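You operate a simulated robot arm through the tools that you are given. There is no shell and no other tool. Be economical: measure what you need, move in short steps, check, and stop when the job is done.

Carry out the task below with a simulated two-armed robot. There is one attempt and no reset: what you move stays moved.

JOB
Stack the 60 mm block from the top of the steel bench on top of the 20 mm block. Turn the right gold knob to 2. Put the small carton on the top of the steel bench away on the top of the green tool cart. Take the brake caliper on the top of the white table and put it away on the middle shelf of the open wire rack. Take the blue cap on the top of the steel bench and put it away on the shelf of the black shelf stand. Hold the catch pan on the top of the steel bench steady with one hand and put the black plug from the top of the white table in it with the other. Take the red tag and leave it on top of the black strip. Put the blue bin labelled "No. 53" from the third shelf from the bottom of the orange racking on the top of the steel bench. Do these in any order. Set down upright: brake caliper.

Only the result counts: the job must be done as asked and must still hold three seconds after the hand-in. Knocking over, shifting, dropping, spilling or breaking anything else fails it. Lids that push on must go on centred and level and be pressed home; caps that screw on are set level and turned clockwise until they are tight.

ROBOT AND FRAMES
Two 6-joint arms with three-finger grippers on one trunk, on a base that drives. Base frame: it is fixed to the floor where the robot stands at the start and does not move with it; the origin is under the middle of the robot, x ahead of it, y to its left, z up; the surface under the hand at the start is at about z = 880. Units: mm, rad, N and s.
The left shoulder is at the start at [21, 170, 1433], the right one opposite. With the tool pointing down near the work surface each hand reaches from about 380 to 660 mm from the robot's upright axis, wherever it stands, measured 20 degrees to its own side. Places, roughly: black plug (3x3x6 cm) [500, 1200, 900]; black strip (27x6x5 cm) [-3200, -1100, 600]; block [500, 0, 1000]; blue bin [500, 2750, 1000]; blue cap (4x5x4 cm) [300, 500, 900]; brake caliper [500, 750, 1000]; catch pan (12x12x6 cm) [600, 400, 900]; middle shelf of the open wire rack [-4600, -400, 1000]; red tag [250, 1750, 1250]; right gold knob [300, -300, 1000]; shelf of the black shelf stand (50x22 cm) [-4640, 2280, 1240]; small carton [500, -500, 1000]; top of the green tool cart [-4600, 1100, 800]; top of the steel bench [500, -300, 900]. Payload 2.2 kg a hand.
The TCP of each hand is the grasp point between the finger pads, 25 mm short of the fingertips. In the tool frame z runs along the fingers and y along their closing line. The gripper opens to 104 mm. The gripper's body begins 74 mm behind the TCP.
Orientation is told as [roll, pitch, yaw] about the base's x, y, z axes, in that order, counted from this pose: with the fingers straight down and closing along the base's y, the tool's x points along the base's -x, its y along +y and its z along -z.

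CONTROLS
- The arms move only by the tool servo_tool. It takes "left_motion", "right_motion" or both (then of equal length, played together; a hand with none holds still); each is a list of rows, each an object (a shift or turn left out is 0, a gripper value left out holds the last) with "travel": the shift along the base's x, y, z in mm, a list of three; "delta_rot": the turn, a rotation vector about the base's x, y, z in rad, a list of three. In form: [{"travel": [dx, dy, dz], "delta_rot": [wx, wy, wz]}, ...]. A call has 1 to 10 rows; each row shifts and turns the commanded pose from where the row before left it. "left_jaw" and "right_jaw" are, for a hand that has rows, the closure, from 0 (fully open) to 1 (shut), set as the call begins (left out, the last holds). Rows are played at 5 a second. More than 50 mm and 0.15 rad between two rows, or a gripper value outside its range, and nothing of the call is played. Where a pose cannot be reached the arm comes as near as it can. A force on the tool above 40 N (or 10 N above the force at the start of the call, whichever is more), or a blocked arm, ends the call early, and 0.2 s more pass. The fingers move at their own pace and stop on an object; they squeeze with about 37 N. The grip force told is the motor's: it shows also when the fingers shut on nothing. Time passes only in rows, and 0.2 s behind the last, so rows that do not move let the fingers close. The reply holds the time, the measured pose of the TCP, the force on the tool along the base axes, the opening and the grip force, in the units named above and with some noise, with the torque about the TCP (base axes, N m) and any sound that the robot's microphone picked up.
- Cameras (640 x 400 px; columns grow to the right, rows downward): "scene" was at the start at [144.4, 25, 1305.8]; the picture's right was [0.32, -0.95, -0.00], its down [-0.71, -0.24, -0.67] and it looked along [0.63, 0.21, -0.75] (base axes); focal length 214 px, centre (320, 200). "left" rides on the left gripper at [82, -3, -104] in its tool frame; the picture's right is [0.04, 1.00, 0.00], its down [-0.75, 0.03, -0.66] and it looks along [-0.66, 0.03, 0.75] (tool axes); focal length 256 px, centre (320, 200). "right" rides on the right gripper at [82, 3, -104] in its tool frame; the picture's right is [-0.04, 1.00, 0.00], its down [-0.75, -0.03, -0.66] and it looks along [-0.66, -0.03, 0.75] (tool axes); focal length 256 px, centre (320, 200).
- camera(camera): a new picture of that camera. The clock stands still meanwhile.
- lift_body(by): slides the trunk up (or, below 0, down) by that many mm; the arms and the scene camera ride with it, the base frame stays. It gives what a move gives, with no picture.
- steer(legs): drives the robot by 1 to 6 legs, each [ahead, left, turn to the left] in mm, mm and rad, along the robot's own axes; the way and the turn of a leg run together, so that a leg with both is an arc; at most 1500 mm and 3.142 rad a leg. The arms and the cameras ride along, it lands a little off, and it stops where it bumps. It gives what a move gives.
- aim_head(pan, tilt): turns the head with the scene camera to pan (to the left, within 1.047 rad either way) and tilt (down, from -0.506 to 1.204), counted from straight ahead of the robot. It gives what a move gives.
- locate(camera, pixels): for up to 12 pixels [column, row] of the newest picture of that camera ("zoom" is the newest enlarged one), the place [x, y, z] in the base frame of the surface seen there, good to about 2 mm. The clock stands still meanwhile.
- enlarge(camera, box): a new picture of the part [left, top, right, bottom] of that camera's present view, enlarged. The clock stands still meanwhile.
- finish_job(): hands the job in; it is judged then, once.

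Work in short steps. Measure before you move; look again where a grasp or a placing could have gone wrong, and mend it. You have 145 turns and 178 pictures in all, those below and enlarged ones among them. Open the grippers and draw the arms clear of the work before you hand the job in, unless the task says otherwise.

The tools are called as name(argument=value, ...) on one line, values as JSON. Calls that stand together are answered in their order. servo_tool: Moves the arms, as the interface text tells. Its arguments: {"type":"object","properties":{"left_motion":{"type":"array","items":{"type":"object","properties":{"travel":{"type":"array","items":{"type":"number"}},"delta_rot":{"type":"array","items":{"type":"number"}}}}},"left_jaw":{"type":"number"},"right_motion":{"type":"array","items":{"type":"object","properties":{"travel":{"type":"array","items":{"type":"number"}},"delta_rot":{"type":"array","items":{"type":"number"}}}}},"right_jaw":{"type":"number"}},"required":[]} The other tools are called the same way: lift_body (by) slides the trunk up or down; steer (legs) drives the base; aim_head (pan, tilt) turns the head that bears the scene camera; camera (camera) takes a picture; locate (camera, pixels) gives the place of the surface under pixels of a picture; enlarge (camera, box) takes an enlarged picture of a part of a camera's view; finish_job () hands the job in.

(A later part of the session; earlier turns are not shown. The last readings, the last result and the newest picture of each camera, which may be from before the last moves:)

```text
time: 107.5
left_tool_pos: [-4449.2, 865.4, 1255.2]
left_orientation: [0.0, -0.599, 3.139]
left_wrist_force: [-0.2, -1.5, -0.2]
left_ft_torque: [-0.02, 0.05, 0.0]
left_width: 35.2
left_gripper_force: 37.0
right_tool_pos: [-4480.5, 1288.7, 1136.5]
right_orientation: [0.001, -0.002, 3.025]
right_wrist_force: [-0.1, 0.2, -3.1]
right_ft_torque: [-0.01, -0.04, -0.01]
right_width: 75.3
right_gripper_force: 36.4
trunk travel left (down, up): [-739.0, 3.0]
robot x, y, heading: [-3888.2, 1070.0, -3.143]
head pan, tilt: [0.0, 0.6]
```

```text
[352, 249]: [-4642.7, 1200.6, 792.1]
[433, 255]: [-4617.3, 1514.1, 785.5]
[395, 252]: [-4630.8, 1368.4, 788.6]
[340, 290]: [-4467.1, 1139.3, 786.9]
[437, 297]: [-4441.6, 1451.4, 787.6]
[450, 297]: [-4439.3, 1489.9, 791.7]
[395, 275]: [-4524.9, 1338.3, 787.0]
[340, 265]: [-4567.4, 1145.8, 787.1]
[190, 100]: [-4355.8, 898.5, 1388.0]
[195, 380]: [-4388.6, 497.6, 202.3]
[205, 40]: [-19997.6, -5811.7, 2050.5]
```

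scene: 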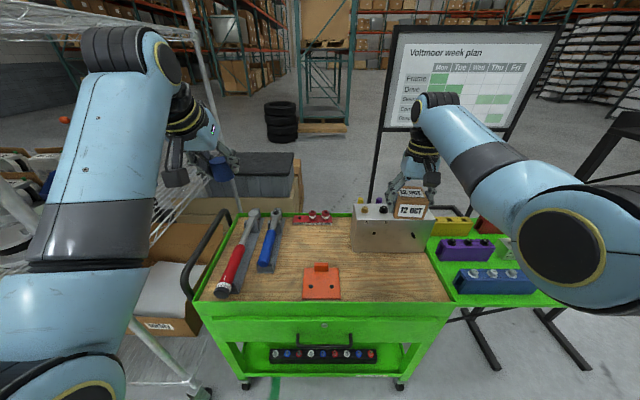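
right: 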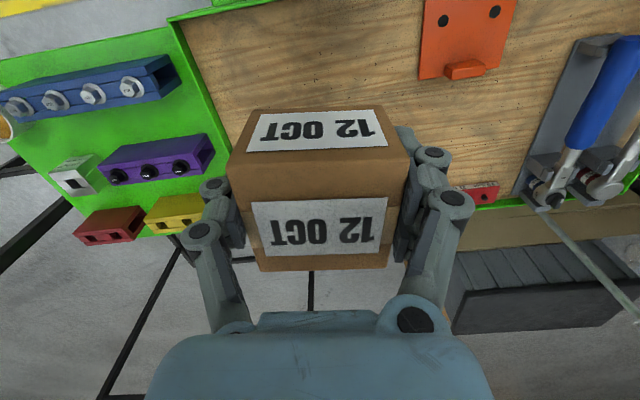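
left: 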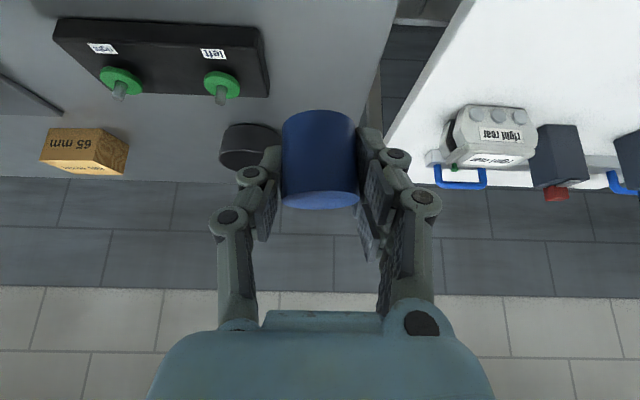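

Free area x −4440…−4630, y 1150…1480. Lower the trunk 225 and then place at (-4525,1310).

lift_body(by=-225)

servo_tool(right_motion=[{"travel": [-20, 10, -20]}, {"travel": [-25, 10, -20]}, {"travel": [0, 0, -25]}, {"travel": [0, 0, -20]}, {}])

camera(camera="scene")

```text
time: 109.9
left_tool_pos: [-4449.2, 866.0, 1030.4]
left_orientation: [0.0, -0.602, 3.139]
left_wrist_force: [0.4, 0.2, -1.4]
left_ft_torque: [0.03, 0.01, 0.01]
left_width: 35.2
left_gripper_force: 37.3
right_tool_pos: [-4481.7, 1288.5, 910.6]
right_orientation: [0.001, 0.0, 3.024]
right_wrist_force: [0.2, 0.2, -3.4]
right_ft_torque: [-0.01, -0.01, -0.02]
right_width: 75.2
right_gripper_force: 36.8
trunk travel left (down, up): [-514.0, 228.0]
robot x, y, heading: [-3884.3, 1072.9, -3.139]
head pan, tilt: [0.0, 0.6]
```

```text
time: 111.1
left_tool_pos: [-4450.8, 865.0, 1030.7]
left_orientation: [0.001, -0.599, 3.139]
left_wrist_force: [-0.7, 0.6, -0.1]
left_ft_torque: [0.0, -0.02, -0.02]
left_width: 35.4
left_gripper_force: 37.2
right_tool_pos: [-4512.9, 1308.3, 831.9]
right_orientation: [0.001, 0.002, 3.024]
right_wrist_force: [0.4, 0.1, -2.6]
right_ft_torque: [-0.04, -0.02, -0.01]
right_width: 75.0
right_gripper_force: 36.7
right hand out of reach, approached as far as the arm can: row 3, 4
trunk travel left (down, up): [-514.0, 228.0]
robot x, y, heading: [-3884.8, 1073.8, -3.142]
head pan, tilt: [0.0, 0.6]
```

```text
122 pictures are left
```

scene: 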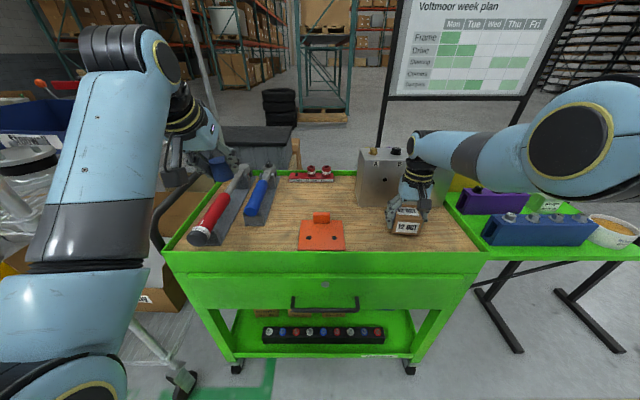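

Position fine; finish the last ~14 mm with the trunk so the carton touches down.

lift_body(by=-14)

```text
time: 111.7
left_tool_pos: [-4449.1, 866.1, 1015.2]
left_orientation: [-0.001, -0.601, 3.138]
left_wrist_force: [-0.1, -0.8, 0.4]
left_ft_torque: [-0.03, 0.01, 0.01]
left_width: 35.2
left_gripper_force: 36.9
right_tool_pos: [-4514.7, 1309.7, 818.1]
right_orientation: [0.001, -0.001, 3.025]
right_wrist_force: [-0.2, 0.7, 5.9]
right_ft_torque: [-0.32, -0.18, -0.03]
right_width: 75.0
right_gripper_force: 37.7
trunk travel left (down, up): [-500.0, 242.0]
robot x, y, heading: [-3889.7, 1071.8, -3.143]
head pan, tilt: [0.0, 0.6]
```

Contact (+6 N). Open, then raise the hand straight up.

servo_tool(right_jaw=0, right_motion=[{}, {}, {}])

servo_tool(right_motion=[{"travel": [0, 0, 40]}, {"travel": [0, 0, 40]}, {"travel": [0, 0, 40]}, {"travel": [0, 0, 40]}])

lift_body(by=235)

camera(camera="scene")

```text
time: 112.5
left_tool_pos: [-4449.5, 865.6, 1016.3]
left_orientation: [0.0, -0.601, 3.139]
left_wrist_force: [0.1, 0.2, 0.2]
left_ft_torque: [-0.01, 0.02, 0.0]
left_width: 35.1
left_gripper_force: 36.7
right_tool_pos: [-4513.8, 1309.3, 818.8]
right_orientation: [0.001, 0.001, 3.025]
right_wrist_force: [-0.8, -0.4, -0.4]
right_ft_torque: [0.01, 0.0, 0.01]
right_width: 103.8
right_gripper_force: 0.0
trunk travel left (down, up): [-500.0, 242.0]
robot x, y, heading: [-3882.1, 1070.6, -3.142]
head pan, tilt: [0.0, 0.6]
```

```text
time: 113.5
left_tool_pos: [-4447.2, 865.6, 1015.8]
left_orientation: [-0.001, -0.6, 3.138]
left_wrist_force: [0.2, 0.2, 0.3]
left_ft_torque: [0.02, 0.0, 0.0]
left_width: 35.5
left_gripper_force: 37.0
right_tool_pos: [-4512.3, 1309.6, 981.2]
right_orientation: [-0.002, 0.002, 3.026]
right_wrist_force: [-0.7, 0.0, 0.2]
right_ft_torque: [0.01, -0.01, -0.02]
right_width: 103.9
right_gripper_force: 0.2
trunk travel left (down, up): [-500.0, 242.0]
robot x, y, heading: [-3886.8, 1074.3, -3.137]
head pan, tilt: [0.0, 0.6]
```

```text
time: 115.9
left_tool_pos: [-4449.9, 866.2, 1251.6]
left_orientation: [0.0, -0.602, 3.137]
left_wrist_force: [0.2, 0.2, -0.6]
left_ft_torque: [0.02, -0.01, 0.0]
left_width: 35.3
left_gripper_force: 36.8
right_tool_pos: [-4513.7, 1309.5, 1212.5]
right_orientation: [0.0, 0.0, 3.026]
right_wrist_force: [0.8, 0.2, 0.5]
right_ft_torque: [0.01, -0.02, 0.01]
right_width: 104.0
right_gripper_force: 0.1
trunk travel left (down, up): [-735.0, 7.0]
robot x, y, heading: [-3885.5, 1070.4, -3.139]
head pan, tilt: [0.0, 0.6]
```

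```text
121 pictures are left
```

scene: 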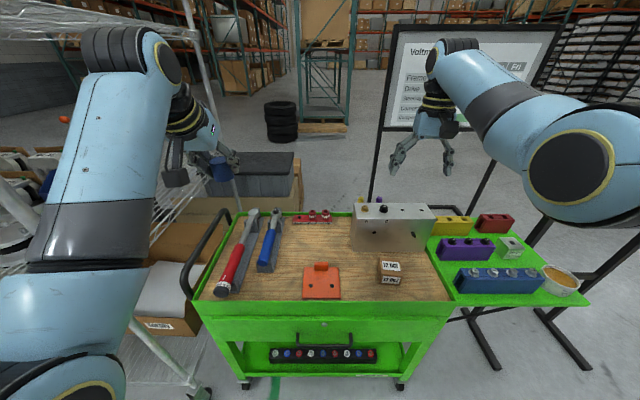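

Carton is on the cart. Back up 350, drive right 1400 to the shelf stand, and look.

steer(legs=[[-350, 0, 0], [0, -1400, 0]])

aim_head(pan=0.1, tilt=0.35)

camera(camera="scene")

```text
time: 124.6
left_tool_pos: [-4103.1, 2230.8, 1251.8]
left_orientation: [0.002, -0.601, 3.136]
left_wrist_force: [-1.0, 0.0, -0.3]
left_ft_torque: [0.02, 0.02, -0.04]
left_width: 35.5
left_gripper_force: 36.7
right_tool_pos: [-4163.4, 2674.8, 1212.4]
right_orientation: [0.0, 0.002, 3.023]
right_wrist_force: [-0.1, 0.2, 0.4]
right_ft_torque: [0.01, 0.01, -0.01]
right_width: 104.0
right_gripper_force: 0.1
trunk travel left (down, up): [-735.0, 7.0]
robot x, y, heading: [-3538.7, 2433.6, 3.145]
head pan, tilt: [0.0, 0.6]
```

```text
time: 125.4
left_tool_pos: [-4101.4, 2231.9, 1250.3]
left_orientation: [0.0, -0.599, 3.136]
left_wrist_force: [0.2, 0.5, 0.0]
left_ft_torque: [0.0, 0.0, -0.03]
left_width: 35.5
left_gripper_force: 36.6
right_tool_pos: [-4164.6, 2674.6, 1213.0]
right_orientation: [-0.001, -0.001, 3.022]
right_wrist_force: [0.2, -0.5, -0.9]
right_ft_torque: [0.01, -0.02, 0.0]
right_width: 103.9
right_gripper_force: 0.0
trunk travel left (down, up): [-735.0, 7.0]
robot x, y, heading: [-3541.8, 2437.0, 3.141]
head pan, tilt: [0.099, 0.351]
```

```text
120 pictures are left
```

scene: 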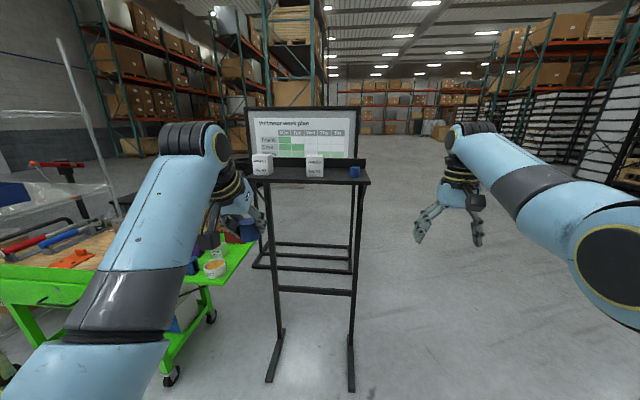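

The stand's shelf is at about (310,172) with items on it. Zoom and measure.

enlarge(camera="scene", box=[225, 130, 385, 230])

locate(camera="zoom", pixels=[[150, 190], [578, 210], [250, 190], [460, 190], [360, 190], [415, 185], [520, 180], [520, 155], [200, 175], [250, 170], [560, 160], [300, 200]])

```text
4.00 times, centred on (305, 180) of scene
```

zoom: 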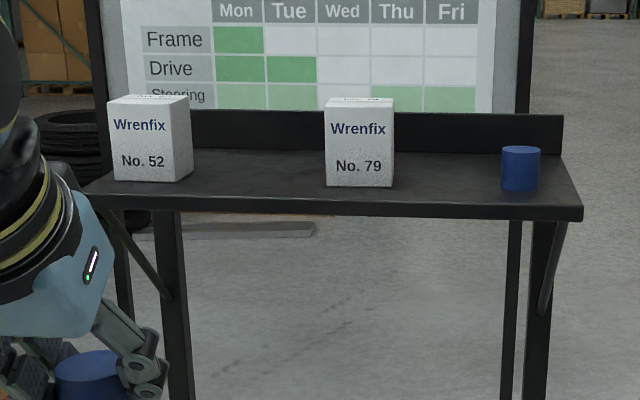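

```text
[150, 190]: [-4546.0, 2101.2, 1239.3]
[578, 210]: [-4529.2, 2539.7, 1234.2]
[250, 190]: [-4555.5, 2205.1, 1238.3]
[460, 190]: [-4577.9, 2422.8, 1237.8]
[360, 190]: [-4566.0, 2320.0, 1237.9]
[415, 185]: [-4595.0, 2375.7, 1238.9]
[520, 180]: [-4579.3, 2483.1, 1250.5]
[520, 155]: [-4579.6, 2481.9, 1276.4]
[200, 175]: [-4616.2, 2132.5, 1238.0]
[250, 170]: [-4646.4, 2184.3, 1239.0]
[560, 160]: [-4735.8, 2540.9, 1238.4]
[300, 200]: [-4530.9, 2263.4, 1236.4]
```

Shelf z=1238, front edge x≈−4525; I'll put the cap at (-4560,2220). Check the stand's feet and raise the left hand.

locate(camera="scene", pixels=[[268, 381], [351, 391], [274, 345]])

servo_tool(left_motion=[{"travel": [0, 0, 30]}, {"travel": [0, 0, 30]}, {}])

```text
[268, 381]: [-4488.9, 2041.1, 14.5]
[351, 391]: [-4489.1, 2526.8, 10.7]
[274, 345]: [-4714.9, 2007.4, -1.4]
```

```text
time: 126.2
left_tool_pos: [-4101.2, 2230.3, 1312.1]
left_orientation: [-0.002, -0.602, 3.137]
left_wrist_force: [0.4, 0.2, -0.9]
left_ft_torque: [0.03, -0.03, 0.0]
left_width: 35.4
left_gripper_force: 37.5
right_tool_pos: [-4165.1, 2673.4, 1212.5]
right_orientation: [0.0, 0.0, 3.024]
right_wrist_force: [-0.6, -0.4, 0.4]
right_ft_torque: [0.02, -0.01, 0.01]
right_width: 103.7
right_gripper_force: 0.1
trunk travel left (down, up): [-735.0, 7.0]
robot x, y, heading: [-3538.3, 2433.8, 3.14]
head pan, tilt: [0.099, 0.351]
```

Drive forward 435 and check.

steer(legs=[[435, 0, 0]])

camera(camera="left")

camera(camera="scene")

```text
time: 128.9
left_tool_pos: [-4538.3, 2231.9, 1311.1]
left_orientation: [0.001, -0.599, 3.131]
left_wrist_force: [0.9, 0.4, -0.3]
left_ft_torque: [-0.03, 0.03, -0.04]
left_width: 35.3
left_gripper_force: 36.6
right_tool_pos: [-4599.4, 2677.8, 1213.9]
right_orientation: [0.001, 0.0, 3.019]
right_wrist_force: [0.1, -0.6, -0.5]
right_ft_torque: [0.03, -0.01, 0.03]
right_width: 103.7
right_gripper_force: 0.1
trunk travel left (down, up): [-735.0, 7.0]
robot x, y, heading: [-3974.4, 2435.2, 3.137]
head pan, tilt: [0.099, 0.351]
```

```text
118 pictures are left
```

left: 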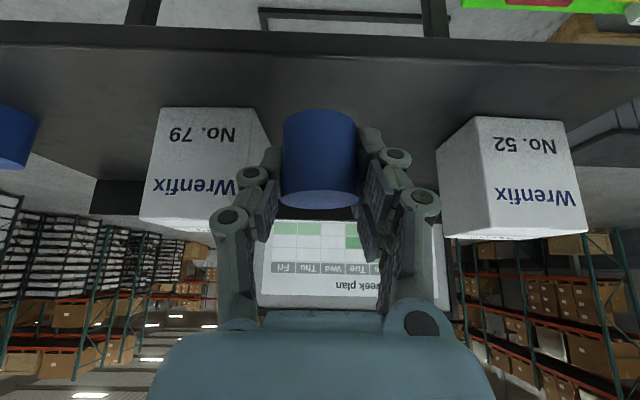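

```text
117 pictures are left
```

scene: 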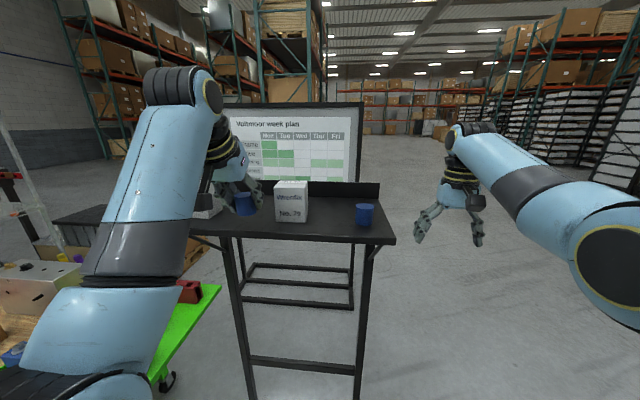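

Shift slightly to (-4557, 2216) and lower to ~1280, then feel for contact.

servo_tool(left_motion=[{"travel": [-9, -8, 0]}, {"travel": [-9, -8, -10]}, {"travel": [0, 0, -10]}, {"travel": [0, 0, -9]}, {}])

camera(camera="left")

enlarge(camera="scene", box=[180, 150, 340, 250])

```text
time: 130.1
left_tool_pos: [-4557.3, 2218.4, 1282.6]
left_orientation: [0.0, -0.601, 3.132]
left_wrist_force: [0.8, 0.3, 0.3]
left_ft_torque: [-0.01, -0.01, -0.02]
left_width: 35.0
left_gripper_force: 36.9
right_tool_pos: [-4601.1, 2676.7, 1213.2]
right_orientation: [-0.001, 0.001, 3.019]
right_wrist_force: [0.4, -0.3, -0.4]
right_ft_torque: [-0.02, 0.01, 0.03]
right_width: 104.1
right_gripper_force: 0.1
trunk travel left (down, up): [-735.0, 7.0]
robot x, y, heading: [-3978.7, 2436.1, 3.139]
head pan, tilt: [0.099, 0.351]
```

```text
116 pictures are left
```

left: 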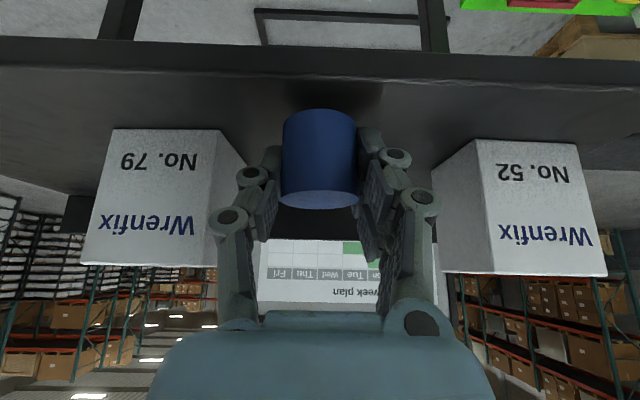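

```text
4.00 times, centred on (260, 200) of scene
```

zoom: 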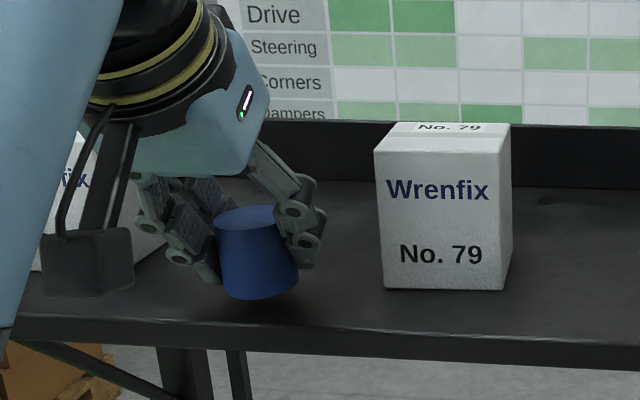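

Well clear of both boxes. Lower in small steps until contact.

servo_tool(left_motion=[{"travel": [0, 0, -3]}, {"travel": [0, 0, -3]}, {"travel": [0, 0, -3]}, {}])

enlarge(camera="scene", box=[200, 175, 280, 225])

```text
time: 131.1
left_tool_pos: [-4556.8, 2217.3, 1273.9]
left_orientation: [0.001, -0.601, 3.132]
left_wrist_force: [-0.2, -0.6, -0.1]
left_ft_torque: [0.0, -0.01, 0.0]
left_width: 35.2
left_gripper_force: 36.7
right_tool_pos: [-4600.0, 2675.8, 1215.1]
right_orientation: [0.0, 0.0, 3.018]
right_wrist_force: [-0.3, -0.1, 0.7]
right_ft_torque: [0.02, -0.01, 0.01]
right_width: 103.7
right_gripper_force: 0.1
trunk travel left (down, up): [-735.0, 7.0]
robot x, y, heading: [-3973.1, 2436.3, 3.138]
head pan, tilt: [0.099, 0.351]
```

```text
8.00 times, centred on (240, 200) of scene
```

zoom: 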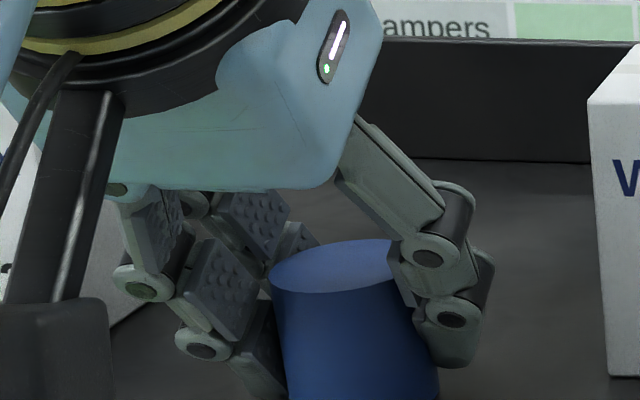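

servo_tool(left_motion=[{"travel": [0, 0, -2]}, {"travel": [0, 0, -2]}, {}])

enlarge(camera="scene", box=[200, 195, 280, 245])

```text
time: 131.9
left_tool_pos: [-4556.0, 2216.8, 1273.5]
left_orientation: [0.001, -0.608, 3.134]
left_wrist_force: [-3.5, -1.0, 18.2]
left_ft_torque: [-0.51, 0.03, -0.06]
left_width: 35.4
left_gripper_force: 36.8
right_tool_pos: [-4600.2, 2676.9, 1214.4]
right_orientation: [0.0, -0.003, 3.018]
right_wrist_force: [-0.3, -0.5, -0.6]
right_ft_torque: [0.01, -0.02, -0.03]
right_width: 103.7
right_gripper_force: 0.1
trunk travel left (down, up): [-735.0, 7.0]
robot x, y, heading: [-3977.3, 2437.2, 3.141]
head pan, tilt: [0.099, 0.351]
```

```text
8.00 times, centred on (240, 220) of scene
```

zoom: 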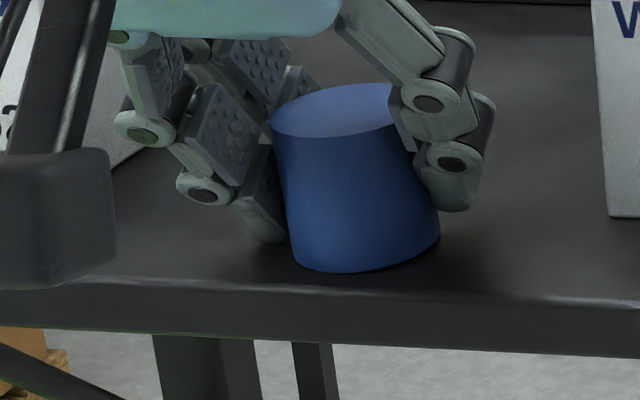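

In contact (18 N). Ease up 2 mm, open partway, then retreat up-and-back along the tool axis.

servo_tool(left_jaw=0.38, left_motion=[{"travel": [0, 0, 2]}, {}, {}, {}])

servo_tool(left_motion=[{"travel": [12, 0, 18]}, {"travel": [20, 0, 30]}, {"travel": [30, 0, 20]}, {"travel": [30, 0, 10]}])

camera(camera="left")

enlarge(camera="scene", box=[180, 160, 340, 260])

```text
time: 132.9
left_tool_pos: [-4555.0, 2215.5, 1273.0]
left_orientation: [0.0, -0.6, 3.133]
left_wrist_force: [0.0, 0.1, 0.5]
left_ft_torque: [-0.03, 0.01, 0.01]
left_width: 64.0
left_gripper_force: 0.0
right_tool_pos: [-4600.1, 2676.8, 1213.7]
right_orientation: [0.001, -0.001, 3.021]
right_wrist_force: [0.9, -0.1, 0.5]
right_ft_torque: [0.02, 0.03, 0.0]
right_width: 103.9
right_gripper_force: 0.1
trunk travel left (down, up): [-735.0, 7.0]
robot x, y, heading: [-3971.6, 2436.1, 3.134]
head pan, tilt: [0.099, 0.351]
```

```text
time: 133.9
left_tool_pos: [-4473.8, 2224.7, 1331.7]
left_orientation: [0.002, -0.606, 3.134]
left_wrist_force: [1.1, 0.3, 0.0]
left_ft_torque: [0.0, 0.02, 0.03]
left_width: 64.3
left_gripper_force: 0.0
left hand out of reach, approached as far as the arm can: row 4
right_tool_pos: [-4599.6, 2676.9, 1214.1]
right_orientation: [0.0, 0.0, 3.02]
right_wrist_force: [-0.5, 0.5, 0.8]
right_ft_torque: [-0.04, 0.04, -0.02]
right_width: 104.0
right_gripper_force: 0.0
trunk travel left (down, up): [-735.0, 7.0]
robot x, y, heading: [-3974.5, 2435.6, 3.138]
head pan, tilt: [0.099, 0.351]
```

```text
112 pictures are left
```

left: 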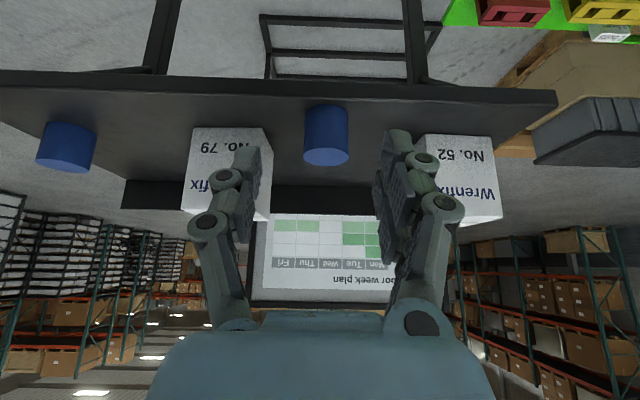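

```text
4.00 times, centred on (260, 210) of scene
```

zoom: 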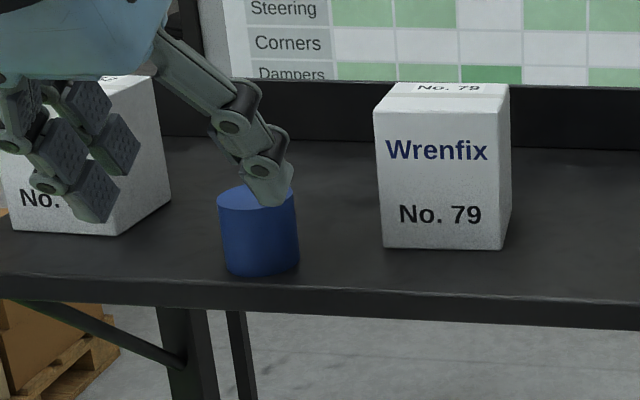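

Cap placed. Back off and drive to (-3500,330), look at the wire rack while passing.

steer(legs=[[-430, 0, 0], [0, 1400, 0], [0, 700, 0]])

aim_head(pan=0.5, tilt=0.4)

camera(camera="scene")

```text
time: 146.6
left_tool_pos: [-4052.5, 124.9, 1331.9]
left_orientation: [-0.001, -0.602, 3.124]
left_wrist_force: [-0.1, -0.1, 0.1]
left_ft_torque: [0.02, 0.0, -0.05]
left_width: 64.7
left_gripper_force: 0.1
right_tool_pos: [-4172.2, 578.6, 1212.5]
right_orientation: [0.0, -0.001, 3.009]
right_wrist_force: [0.0, -0.4, 0.6]
right_ft_torque: [0.01, -0.05, 0.02]
right_width: 104.2
right_gripper_force: 0.0
trunk travel left (down, up): [-735.0, 7.0]
robot x, y, heading: [-3549.5, 328.0, 3.127]
head pan, tilt: [0.099, 0.351]
```

```text
time: 147.4
left_tool_pos: [-4052.2, 124.4, 1333.8]
left_orientation: [-0.001, -0.604, 3.122]
left_wrist_force: [-0.9, 0.4, 0.4]
left_ft_torque: [-0.02, 0.01, 0.04]
left_width: 64.5
left_gripper_force: 0.1
right_tool_pos: [-4172.0, 578.9, 1212.6]
right_orientation: [-0.001, 0.001, 3.009]
right_wrist_force: [0.6, -0.5, -0.2]
right_ft_torque: [0.0, -0.01, 0.05]
right_width: 103.7
right_gripper_force: 0.0
trunk travel left (down, up): [-735.0, 7.0]
robot x, y, heading: [-3550.4, 329.6, 3.13]
head pan, tilt: [0.499, 0.4]
```

```text
110 pictures are left
```

scene: 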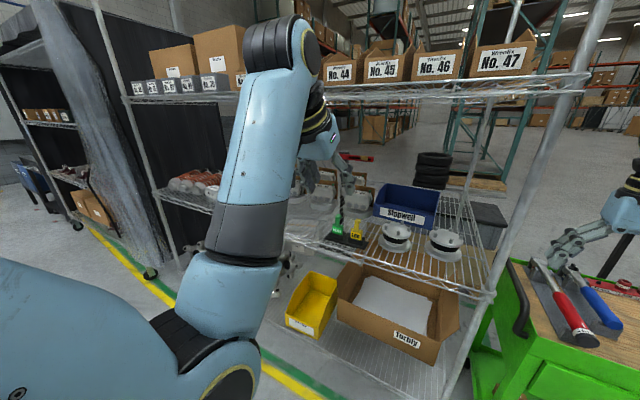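

The middle shelf carries a bin and hubs, with a top shelf above. Measure heights and free room.

enlarge(camera="scene", box=[250, 130, 530, 305])

locate(camera="scene", pixels=[[485, 298], [380, 265], [300, 238], [470, 265], [445, 235], [395, 240], [470, 290], [340, 235], [550, 90], [330, 92], [440, 275], [455, 300]])

```text
2.29 times, centred on (390, 218) of scene
```

zoom: 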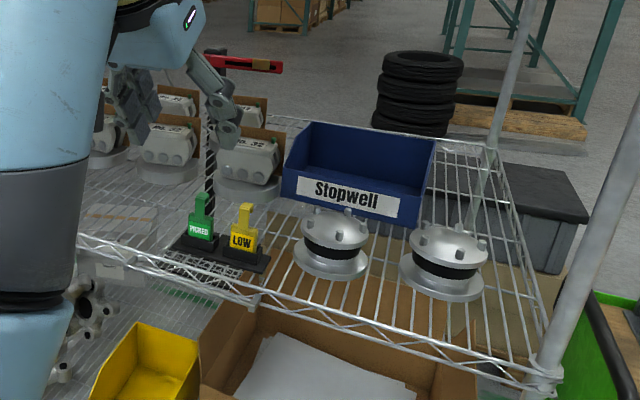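

```text
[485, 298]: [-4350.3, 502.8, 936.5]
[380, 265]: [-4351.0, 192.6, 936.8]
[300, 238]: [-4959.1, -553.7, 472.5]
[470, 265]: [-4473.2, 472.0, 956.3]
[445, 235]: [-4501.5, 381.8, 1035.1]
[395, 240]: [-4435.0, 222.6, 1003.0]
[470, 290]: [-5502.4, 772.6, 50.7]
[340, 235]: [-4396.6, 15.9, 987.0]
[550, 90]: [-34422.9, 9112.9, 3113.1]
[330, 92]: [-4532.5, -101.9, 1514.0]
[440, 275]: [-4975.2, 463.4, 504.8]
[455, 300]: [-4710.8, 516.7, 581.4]
```

Shelf wires at z≈955, front edge x≈−4350. Now return for the caliper and tag: back up, turn around, drive to about x=-400, y=330.

steer(legs=[[-800, 0, 0], [0, 0, 3.14], [1500, 0, 0], [430, 0, 0]])

aim_head(pan=0.4, tilt=0.35)

camera(camera="scene")

```text
time: 168.3
left_tool_pos: [-344.0, 605.9, 1333.6]
left_orientation: [0.001, -0.605, 0.015]
left_wrist_force: [0.5, -0.2, -0.5]
left_ft_torque: [0.0, -0.01, 0.01]
left_width: 64.5
left_gripper_force: 0.0
right_tool_pos: [-208.0, 154.1, 1214.0]
right_orientation: [0.001, 0.0, -0.095]
right_wrist_force: [0.9, 1.5, -0.1]
right_ft_torque: [-0.03, 0.02, -0.02]
right_width: 103.9
right_gripper_force: 0.3
trunk travel left (down, up): [-735.0, 7.0]
robot x, y, heading: [-834.5, 384.9, 0.021]
head pan, tilt: [0.499, 0.4]
```

```text
time: 169.0
left_tool_pos: [-343.2, 604.1, 1331.1]
left_orientation: [-0.001, -0.601, 0.015]
left_wrist_force: [0.9, 0.4, 0.1]
left_ft_torque: [0.01, -0.02, 0.02]
left_width: 64.6
left_gripper_force: 0.1
right_tool_pos: [-209.2, 154.7, 1213.4]
right_orientation: [0.001, -0.001, -0.099]
right_wrist_force: [-0.2, 0.8, -0.3]
right_ft_torque: [0.0, 0.01, 0.0]
right_width: 104.0
right_gripper_force: 0.1
trunk travel left (down, up): [-735.0, 7.0]
robot x, y, heading: [-840.1, 381.3, 0.021]
head pan, tilt: [0.4, 0.351]
```

```text
108 pictures are left
```

scene: 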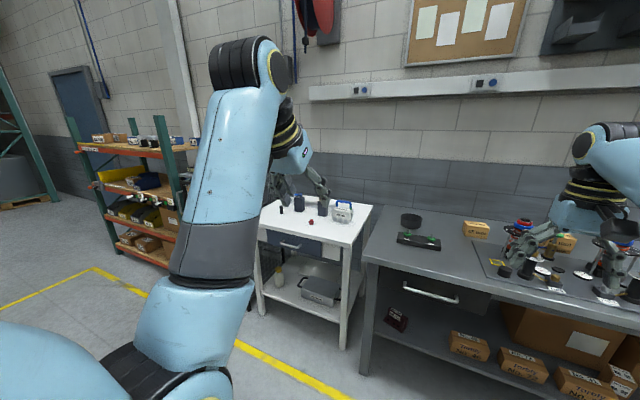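

Next do the plug (left hand). Straighten the left hand to tool-down, drive to about (-60,1030) beside the white table.

servo_tool(left_jaw=0, left_motion=[{"travel": [20, 0, -40], "delta_rot": [0, 0.12, 0]}, {"travel": [20, 0, -40], "delta_rot": [0, 0.12, 0]}, {"travel": [20, 0, -40], "delta_rot": [0, 0.12, 0]}, {"travel": [20, 0, -40], "delta_rot": [0, 0.12, 0]}, {"travel": [0, 0, -20], "delta_rot": [0, 0.12, 0]}])

steer(legs=[[600, 0, -0.02], [0, 640, 0], [140, 0, 0]])

aim_head(pan=0.3, tilt=0.75)

camera(camera="scene")

camera(camera="left")

```text
time: 170.2
left_tool_pos: [-263.3, 606.7, 1153.4]
left_orientation: [0.008, -0.002, 0.015]
left_wrist_force: [0.3, 0.6, 0.7]
left_ft_torque: [0.02, 0.04, -0.01]
left_width: 103.5
left_gripper_force: 0.0
right_tool_pos: [-207.0, 153.8, 1213.6]
right_orientation: [0.0, -0.001, -0.097]
right_wrist_force: [0.0, 0.0, 0.2]
right_ft_torque: [0.0, -0.01, -0.02]
right_width: 103.6
right_gripper_force: 0.1
trunk travel left (down, up): [-735.0, 7.0]
robot x, y, heading: [-838.4, 382.2, 0.025]
head pan, tilt: [0.4, 0.351]
```

```text
time: 177.7
left_tool_pos: [486.2, 1239.5, 1154.2]
left_orientation: [0.009, -0.004, -0.006]
left_wrist_force: [-0.1, 0.0, 0.5]
left_ft_torque: [0.0, -0.01, 0.02]
left_width: 104.2
left_gripper_force: 0.2
right_tool_pos: [533.1, 787.4, 1213.9]
right_orientation: [0.0, 0.0, -0.12]
right_wrist_force: [-0.1, -0.6, -1.3]
right_ft_torque: [0.0, 0.01, -0.03]
right_width: 104.2
right_gripper_force: 0.1
trunk travel left (down, up): [-735.0, 7.0]
robot x, y, heading: [-91.1, 1023.0, 0.002]
head pan, tilt: [0.4, 0.351]
```

```text
time: 178.6
left_tool_pos: [487.2, 1239.6, 1153.6]
left_orientation: [0.008, -0.003, -0.007]
left_wrist_force: [0.6, 0.4, -0.3]
left_ft_torque: [0.0, -0.01, -0.01]
left_width: 104.1
left_gripper_force: 0.0
right_tool_pos: [533.8, 788.1, 1214.1]
right_orientation: [0.001, 0.0, -0.119]
right_wrist_force: [-1.3, 0.6, 0.0]
right_ft_torque: [0.01, -0.04, 0.03]
right_width: 104.0
right_gripper_force: 0.0
trunk travel left (down, up): [-735.0, 7.0]
robot x, y, heading: [-88.6, 1028.0, 0.005]
head pan, tilt: [0.3, 0.75]
```

```text
107 pictures are left
```

scene: 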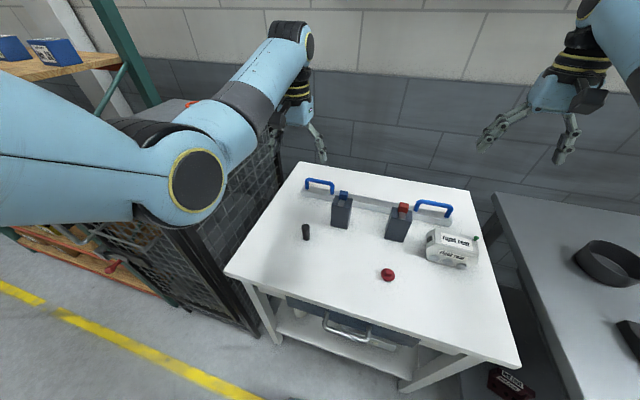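

```text
106 pictures are left
```

left: 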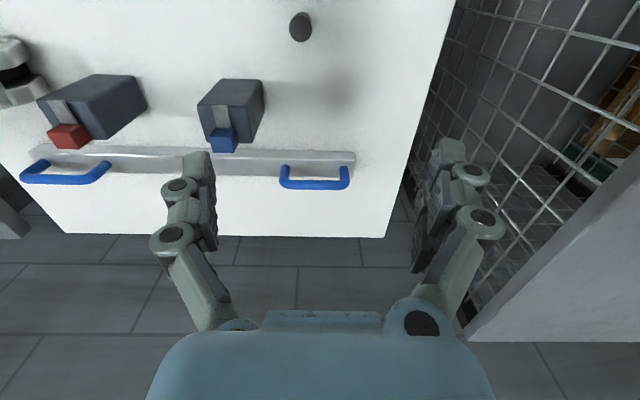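

Measure plug at (306,232) scene / (300,27) left, and the caliper.

enlarge(camera="scene", box=[290, 200, 490, 300])

locate(camera="zoom", pixels=[[49, 80], [49, 85], [53, 125], [465, 110], [460, 140], [600, 140], [445, 190], [575, 205], [500, 120], [600, 190], [608, 120], [135, 100]])

locate(camera="left", pixels=[[302, 35], [300, 20], [405, 140], [205, 150], [222, 145]])

```text
3.20 times, centred on (390, 250) of scene
```

zoom: 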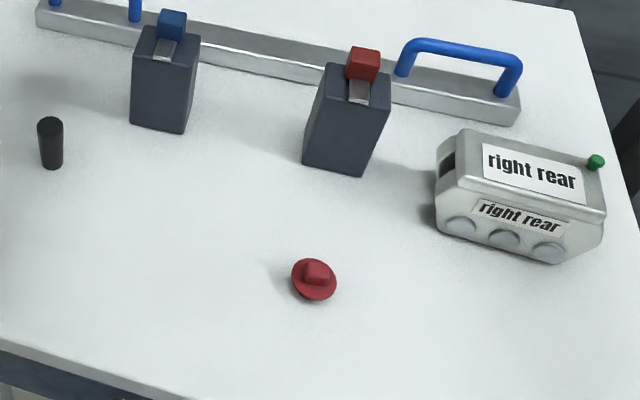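

```text
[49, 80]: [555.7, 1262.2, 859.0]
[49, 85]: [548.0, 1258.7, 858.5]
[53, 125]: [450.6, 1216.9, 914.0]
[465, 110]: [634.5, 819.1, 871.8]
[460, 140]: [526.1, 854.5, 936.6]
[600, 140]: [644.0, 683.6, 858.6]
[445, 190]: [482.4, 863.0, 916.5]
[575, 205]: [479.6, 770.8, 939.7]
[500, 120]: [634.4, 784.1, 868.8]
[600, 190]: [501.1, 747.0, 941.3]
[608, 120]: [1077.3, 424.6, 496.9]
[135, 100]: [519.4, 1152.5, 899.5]
```

```text
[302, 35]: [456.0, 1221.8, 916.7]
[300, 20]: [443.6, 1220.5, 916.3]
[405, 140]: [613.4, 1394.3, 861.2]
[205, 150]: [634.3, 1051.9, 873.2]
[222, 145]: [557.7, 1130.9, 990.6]
```

Plug: centre (450,1221), top 916; table at 859. Lower the trunk 110, go above, and check.

lift_body(by=-110)

servo_tool(left_motion=[{"travel": [-18, -9, 0]}, {"travel": [-19, -9.5, 0]}, {"travel": [0, 0, -30]}, {"travel": [0, 0, -40]}, {}])

camera(camera="left")

```text
time: 180.0
left_tool_pos: [487.2, 1240.8, 1043.0]
left_orientation: [0.008, -0.003, -0.006]
left_wrist_force: [0.3, -0.2, 0.5]
left_ft_torque: [0.01, 0.01, 0.01]
left_width: 104.1
left_gripper_force: 0.1
right_tool_pos: [533.7, 787.9, 1104.0]
right_orientation: [0.0, -0.002, -0.119]
right_wrist_force: [0.4, -0.4, 0.4]
right_ft_torque: [-0.05, -0.03, -0.03]
right_width: 104.3
right_gripper_force: 0.0
trunk travel left (down, up): [-625.0, 117.0]
robot x, y, heading: [-90.7, 1023.9, 0.005]
head pan, tilt: [0.3, 0.75]
```

```text
time: 181.2
left_tool_pos: [451.2, 1223.9, 973.9]
left_orientation: [0.009, -0.002, -0.007]
left_wrist_force: [-0.2, -0.2, 0.3]
left_ft_torque: [-0.01, -0.04, 0.0]
left_width: 104.0
left_gripper_force: 0.0
right_tool_pos: [534.7, 788.5, 1103.0]
right_orientation: [-0.001, -0.001, -0.118]
right_wrist_force: [-0.3, -1.0, 1.0]
right_ft_torque: [-0.01, -0.01, 0.03]
right_width: 103.9
right_gripper_force: 0.1
trunk travel left (down, up): [-625.0, 117.0]
robot x, y, heading: [-89.4, 1027.6, 0.001]
head pan, tilt: [0.3, 0.75]
```

```text
104 pictures are left
```

left: 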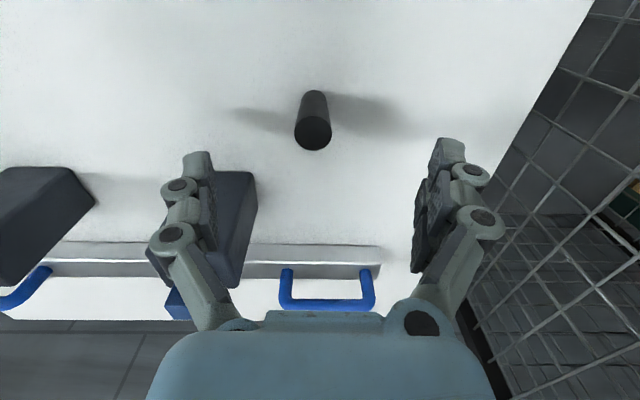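

The left finger may pass near the grey container. Measure its near corner at (215,172),(255,175),(240,285), and the plug top.

locate(camera="left", pixels=[[220, 176], [252, 178], [238, 282], [312, 133], [313, 145], [254, 190]])

```text
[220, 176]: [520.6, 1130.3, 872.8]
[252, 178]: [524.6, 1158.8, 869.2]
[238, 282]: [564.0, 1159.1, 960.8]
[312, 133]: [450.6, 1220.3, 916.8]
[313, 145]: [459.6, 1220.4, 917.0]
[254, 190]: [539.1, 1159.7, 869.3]
```

Clear (container begins at x=520). Descend to z 899 and grip.

servo_tool(left_motion=[{"travel": [-0.5, -3.5, -37]}, {"travel": [0, 0, -36]}, {}])

servo_tool(left_jaw=1, left_motion=[{}, {}, {}, {}, {}])

servo_tool(left_motion=[{"travel": [0, 0, 10]}, {"travel": [0, 0, 20]}, {"travel": [0, 0, 40]}, {"travel": [0, 0, 40]}, {"travel": [0, 0, 40]}])

camera(camera="left")

```text
time: 182.0
left_tool_pos: [448.4, 1218.5, 900.2]
left_orientation: [0.009, -0.002, -0.006]
left_wrist_force: [-0.3, -0.2, 1.0]
left_ft_torque: [0.0, -0.02, -0.02]
left_width: 104.0
left_gripper_force: 0.2
right_tool_pos: [534.4, 788.1, 1102.9]
right_orientation: [0.001, 0.001, -0.12]
right_wrist_force: [-0.2, 0.4, 0.4]
right_ft_torque: [0.0, -0.01, -0.01]
right_width: 103.9
right_gripper_force: 0.0
trunk travel left (down, up): [-625.0, 117.0]
robot x, y, heading: [-91.1, 1023.7, 0.001]
head pan, tilt: [0.3, 0.75]
```

```text
time: 183.2
left_tool_pos: [449.6, 1220.0, 900.2]
left_orientation: [0.008, -0.004, -0.009]
left_wrist_force: [-0.1, 0.2, 0.0]
left_ft_torque: [0.01, -0.02, -0.02]
left_width: 22.0
left_gripper_force: 37.2
right_tool_pos: [534.3, 788.2, 1103.2]
right_orientation: [-0.001, 0.001, -0.119]
right_wrist_force: [-0.1, 0.6, -0.6]
right_ft_torque: [0.03, 0.03, 0.0]
right_width: 104.1
right_gripper_force: 0.0
trunk travel left (down, up): [-625.0, 117.0]
robot x, y, heading: [-92.6, 1025.8, 0.002]
head pan, tilt: [0.3, 0.75]
```

```text
time: 184.4
left_tool_pos: [449.5, 1219.0, 1048.9]
left_orientation: [0.01, -0.005, -0.007]
left_wrist_force: [-0.2, 0.6, 0.0]
left_ft_torque: [0.03, -0.01, 0.0]
left_width: 22.2
left_gripper_force: 37.4
right_tool_pos: [533.7, 787.3, 1103.8]
right_orientation: [0.001, -0.002, -0.118]
right_wrist_force: [-0.2, -0.2, -0.3]
right_ft_torque: [0.02, -0.02, 0.0]
right_width: 104.1
right_gripper_force: 0.1
trunk travel left (down, up): [-625.0, 117.0]
robot x, y, heading: [-92.3, 1028.4, -0.001]
head pan, tilt: [0.3, 0.75]
```

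```text
103 pictures are left
```

left: 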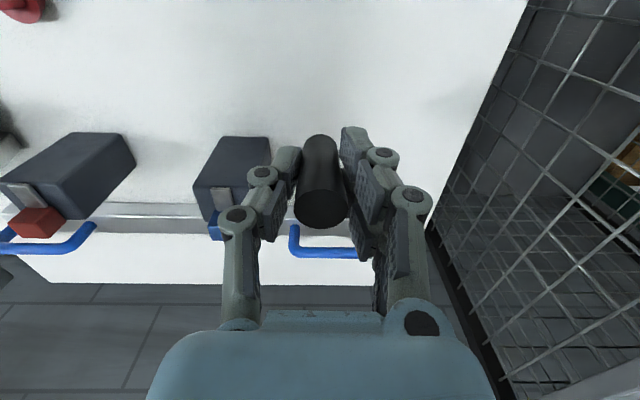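

Plug held (bottom ≈41 below TCP). Drive to the pan: back 150, right 650, forward ~240, then look.

steer(legs=[[-150, 0, 0], [0, -655, 0], [160, 0, 0]])

aim_head(pan=0.0, tilt=0.8)

camera(camera="scene")

```text
time: 190.1
left_tool_pos: [462.6, 566.4, 1049.0]
left_orientation: [0.008, -0.001, -0.001]
left_wrist_force: [0.6, -0.4, -1.1]
left_ft_torque: [0.01, 0.03, 0.01]
left_width: 22.0
left_gripper_force: 37.5
right_tool_pos: [549.2, 136.2, 1103.2]
right_orientation: [0.0, 0.003, -0.113]
right_wrist_force: [0.6, 0.1, 0.3]
right_ft_torque: [-0.03, 0.01, -0.03]
right_width: 104.1
right_gripper_force: 0.0
trunk travel left (down, up): [-625.0, 117.0]
robot x, y, heading: [-78.2, 371.1, 0.01]
head pan, tilt: [0.3, 0.75]
```

```text
time: 190.9
left_tool_pos: [461.1, 567.0, 1049.9]
left_orientation: [0.009, -0.003, 0.0]
left_wrist_force: [-0.5, 0.1, -0.1]
left_ft_torque: [0.0, -0.03, -0.02]
left_width: 22.3
left_gripper_force: 37.1
right_tool_pos: [548.3, 135.8, 1104.5]
right_orientation: [-0.001, 0.001, -0.112]
right_wrist_force: [0.2, -0.2, 0.1]
right_ft_torque: [0.03, 0.01, 0.01]
right_width: 104.1
right_gripper_force: 0.0
trunk travel left (down, up): [-625.0, 117.0]
robot x, y, heading: [-77.2, 371.8, 0.011]
head pan, tilt: [0.0, 0.799]
```

```text
102 pictures are left
```

scene: 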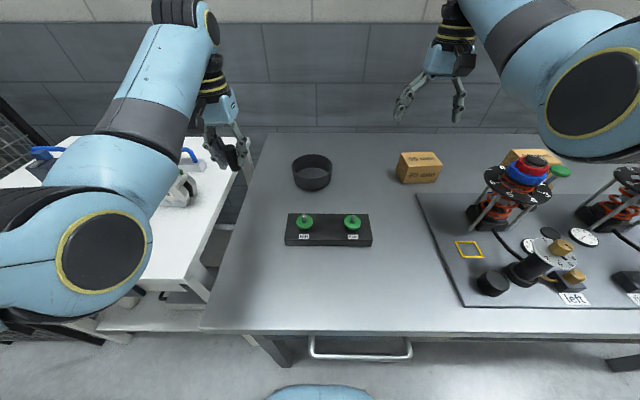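

Good view of the pan at (312,172). Zoom and measure its rim.

enlarge(camera="scene", box=[272, 145, 352, 195])

locate(camera="zoom", pixels=[[163, 140], [478, 140], [320, 78], [320, 209], [170, 145], [470, 143], [320, 85], [320, 203], [320, 190], [320, 150], [330, 340]])

```text
8.00 times, centred on (312, 170) of scene
```

zoom: 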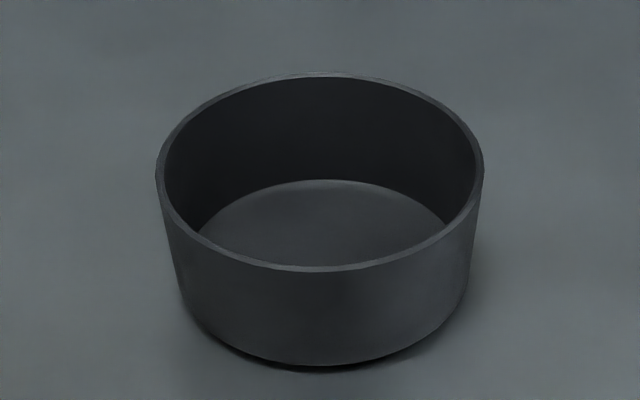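

```text
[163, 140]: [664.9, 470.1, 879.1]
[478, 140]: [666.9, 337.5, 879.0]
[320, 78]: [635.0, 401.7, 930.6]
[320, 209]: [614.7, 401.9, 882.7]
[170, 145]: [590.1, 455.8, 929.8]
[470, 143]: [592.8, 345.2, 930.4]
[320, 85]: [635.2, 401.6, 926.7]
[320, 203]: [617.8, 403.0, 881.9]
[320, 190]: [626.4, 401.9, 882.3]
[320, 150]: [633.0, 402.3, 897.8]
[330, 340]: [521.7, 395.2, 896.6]
```

Pan: centre ≈(579.5,400), outer radius ≈58, rim z 931, floor 882.5. Drive ahead 85, then bring the right hand (tilted −0.6) above the right rim at (579.5,342.5).

steer(legs=[[85, 0, -0.01]])

servo_tool(right_motion=[{"travel": [0, 25, -10], "delta_rot": [0, -0.1, 0.028]}, {"travel": [0, 25, -10], "delta_rot": [0, -0.1, 0.028]}, {"travel": [-5, 25, -10], "delta_rot": [0, -0.1, 0.028]}, {"travel": [-10, 25, -10], "delta_rot": [0, -0.1, 0.028]}, {"travel": [-10, 25, -10], "delta_rot": [0, -0.1, 0]}, {"travel": [-10, 25, -10], "delta_rot": [0, -0.1, 0]}, {"travel": [-10, 25, -10]}, {"travel": [-5, 25, -10]}, {}])

camera(camera="right")

```text
time: 192.1
left_tool_pos: [536.5, 535.2, 1050.7]
left_orientation: [0.015, -0.003, -0.005]
left_wrist_force: [-0.1, -1.3, -0.3]
left_ft_torque: [0.08, 0.01, -0.01]
left_width: 22.1
left_gripper_force: 36.8
right_tool_pos: [620.5, 103.5, 1103.7]
right_orientation: [0.004, 0.002, -0.118]
right_wrist_force: [-0.1, -0.7, 0.6]
right_ft_torque: [0.12, 0.01, -0.01]
right_width: 103.9
right_gripper_force: 0.0
trunk travel left (down, up): [-625.0, 117.0]
robot x, y, heading: [-5.6, 347.7, 0.004]
head pan, tilt: [0.0, 0.799]
stopped in leg 1: the robot was blocked; the commanded pose is now the measured one
```

```text
time: 193.5
left_tool_pos: [535.6, 541.5, 1048.5]
left_orientation: [0.012, -0.001, -0.006]
left_wrist_force: [0.2, 0.4, -0.3]
left_ft_torque: [-0.02, 0.03, 0.0]
left_width: 21.9
left_gripper_force: 37.2
right_tool_pos: [608.4, 144.7, 1051.2]
right_orientation: [-0.198, -0.634, 0.049]
right_wrist_force: [-0.1, -0.1, 0.0]
right_ft_torque: [-0.01, 0.01, 0.0]
right_width: 103.9
right_gripper_force: 0.0
right hand out of reach, approached as far as the arm can: row 7
trunk travel left (down, up): [-625.0, 117.0]
robot x, y, heading: [-6.9, 346.9, 0.003]
head pan, tilt: [0.0, 0.799]
stopped in row 7 (right hand): the arm was blocked; the commanded pose is now the measured one
```

```text
100 pictures are left
```

right: 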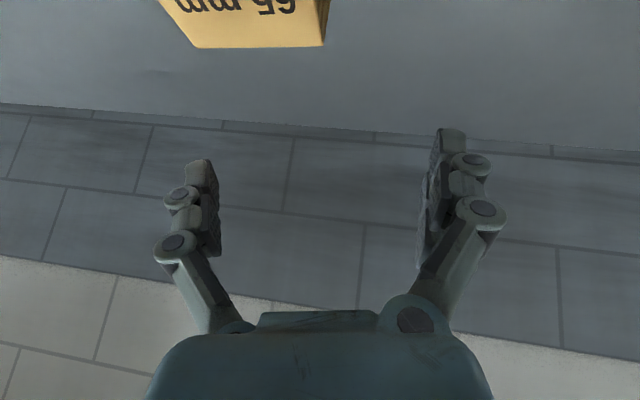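

Both moves reported a block. Look at the scene before going on.

aim_head(pan=0.0, tilt=0.95)

camera(camera="scene")

camera(camera="left")

```text
time: 194.2
left_tool_pos: [536.2, 539.9, 1047.5]
left_orientation: [0.012, -0.002, -0.006]
left_wrist_force: [-1.2, -0.2, 0.5]
left_ft_torque: [-0.03, 0.0, 0.03]
left_width: 22.0
left_gripper_force: 37.0
right_tool_pos: [609.0, 146.1, 1049.2]
right_orientation: [-0.199, -0.632, 0.049]
right_wrist_force: [-0.7, -0.9, 0.1]
right_ft_torque: [0.01, -0.02, -0.02]
right_width: 104.1
right_gripper_force: 0.0
trunk travel left (down, up): [-625.0, 117.0]
robot x, y, heading: [-3.4, 348.4, -0.0]
head pan, tilt: [0.0, 0.949]
```

```text
99 pictures are left
```

scene: 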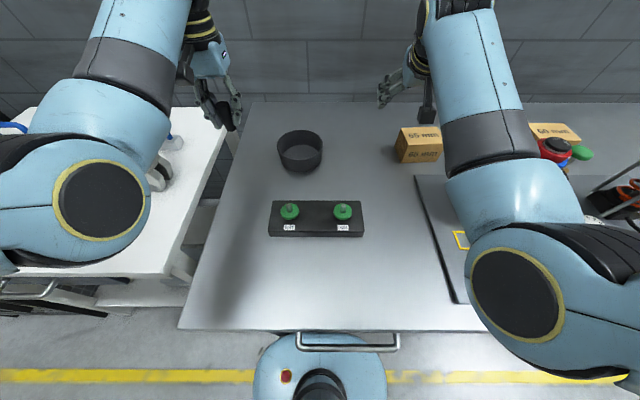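

```text
98 pictures are left
```

left: 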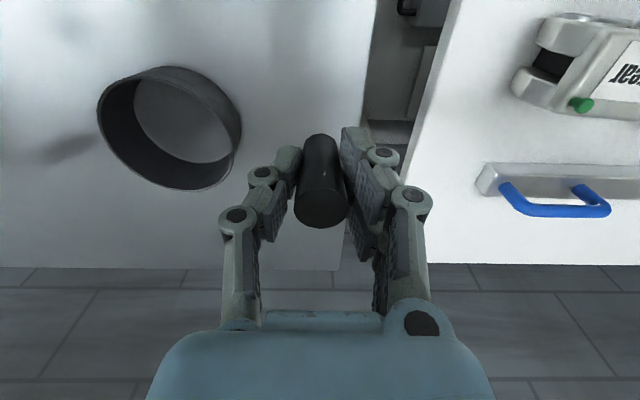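

Nothing looks disturbed; the base touched the bench front. Back off 15 mm and shift left to y≈430, lower the trunk 60 for reach, and test the right hand inward again with the lean.

steer(legs=[[-20, 0, 0], [0, 85, 0]])

servo_tool(right_motion=[{"travel": [0, 0, 20], "delta_rot": [0.1, 0, 0]}, {"travel": [0, 0, 20], "delta_rot": [0.1, 0.02, 0]}, {"travel": [-10, 20, 0]}, {"travel": [-10, 20, 0]}, {}])

```text
time: 195.7
left_tool_pos: [504.9, 587.8, 1049.9]
left_orientation: [0.012, -0.006, -0.041]
left_wrist_force: [-0.1, -1.1, 0.4]
left_ft_torque: [0.14, 0.03, 0.02]
left_width: 22.2
left_gripper_force: 36.8
right_tool_pos: [562.3, 192.3, 1051.6]
right_orientation: [-0.197, -0.636, 0.012]
right_wrist_force: [-1.2, -1.9, 1.0]
right_ft_torque: [0.1, -0.01, 0.08]
right_width: 103.9
right_gripper_force: 0.1
trunk travel left (down, up): [-625.0, 117.0]
robot x, y, heading: [-44.1, 415.4, -0.03]
head pan, tilt: [0.0, 0.949]
```

```text
time: 196.9
left_tool_pos: [504.8, 587.6, 1049.5]
left_orientation: [0.012, -0.005, -0.042]
left_wrist_force: [0.3, -0.1, -0.3]
left_ft_torque: [-0.01, 0.05, 0.02]
left_width: 22.0
left_gripper_force: 36.8
right_tool_pos: [549.1, 210.9, 1098.5]
right_orientation: [0.003, -0.621, -0.122]
right_wrist_force: [0.0, 0.5, -0.9]
right_ft_torque: [-0.05, -0.01, 0.0]
right_width: 104.0
right_gripper_force: 0.1
trunk travel left (down, up): [-625.0, 117.0]
robot x, y, heading: [-44.2, 415.3, -0.034]
head pan, tilt: [0.0, 0.949]
```

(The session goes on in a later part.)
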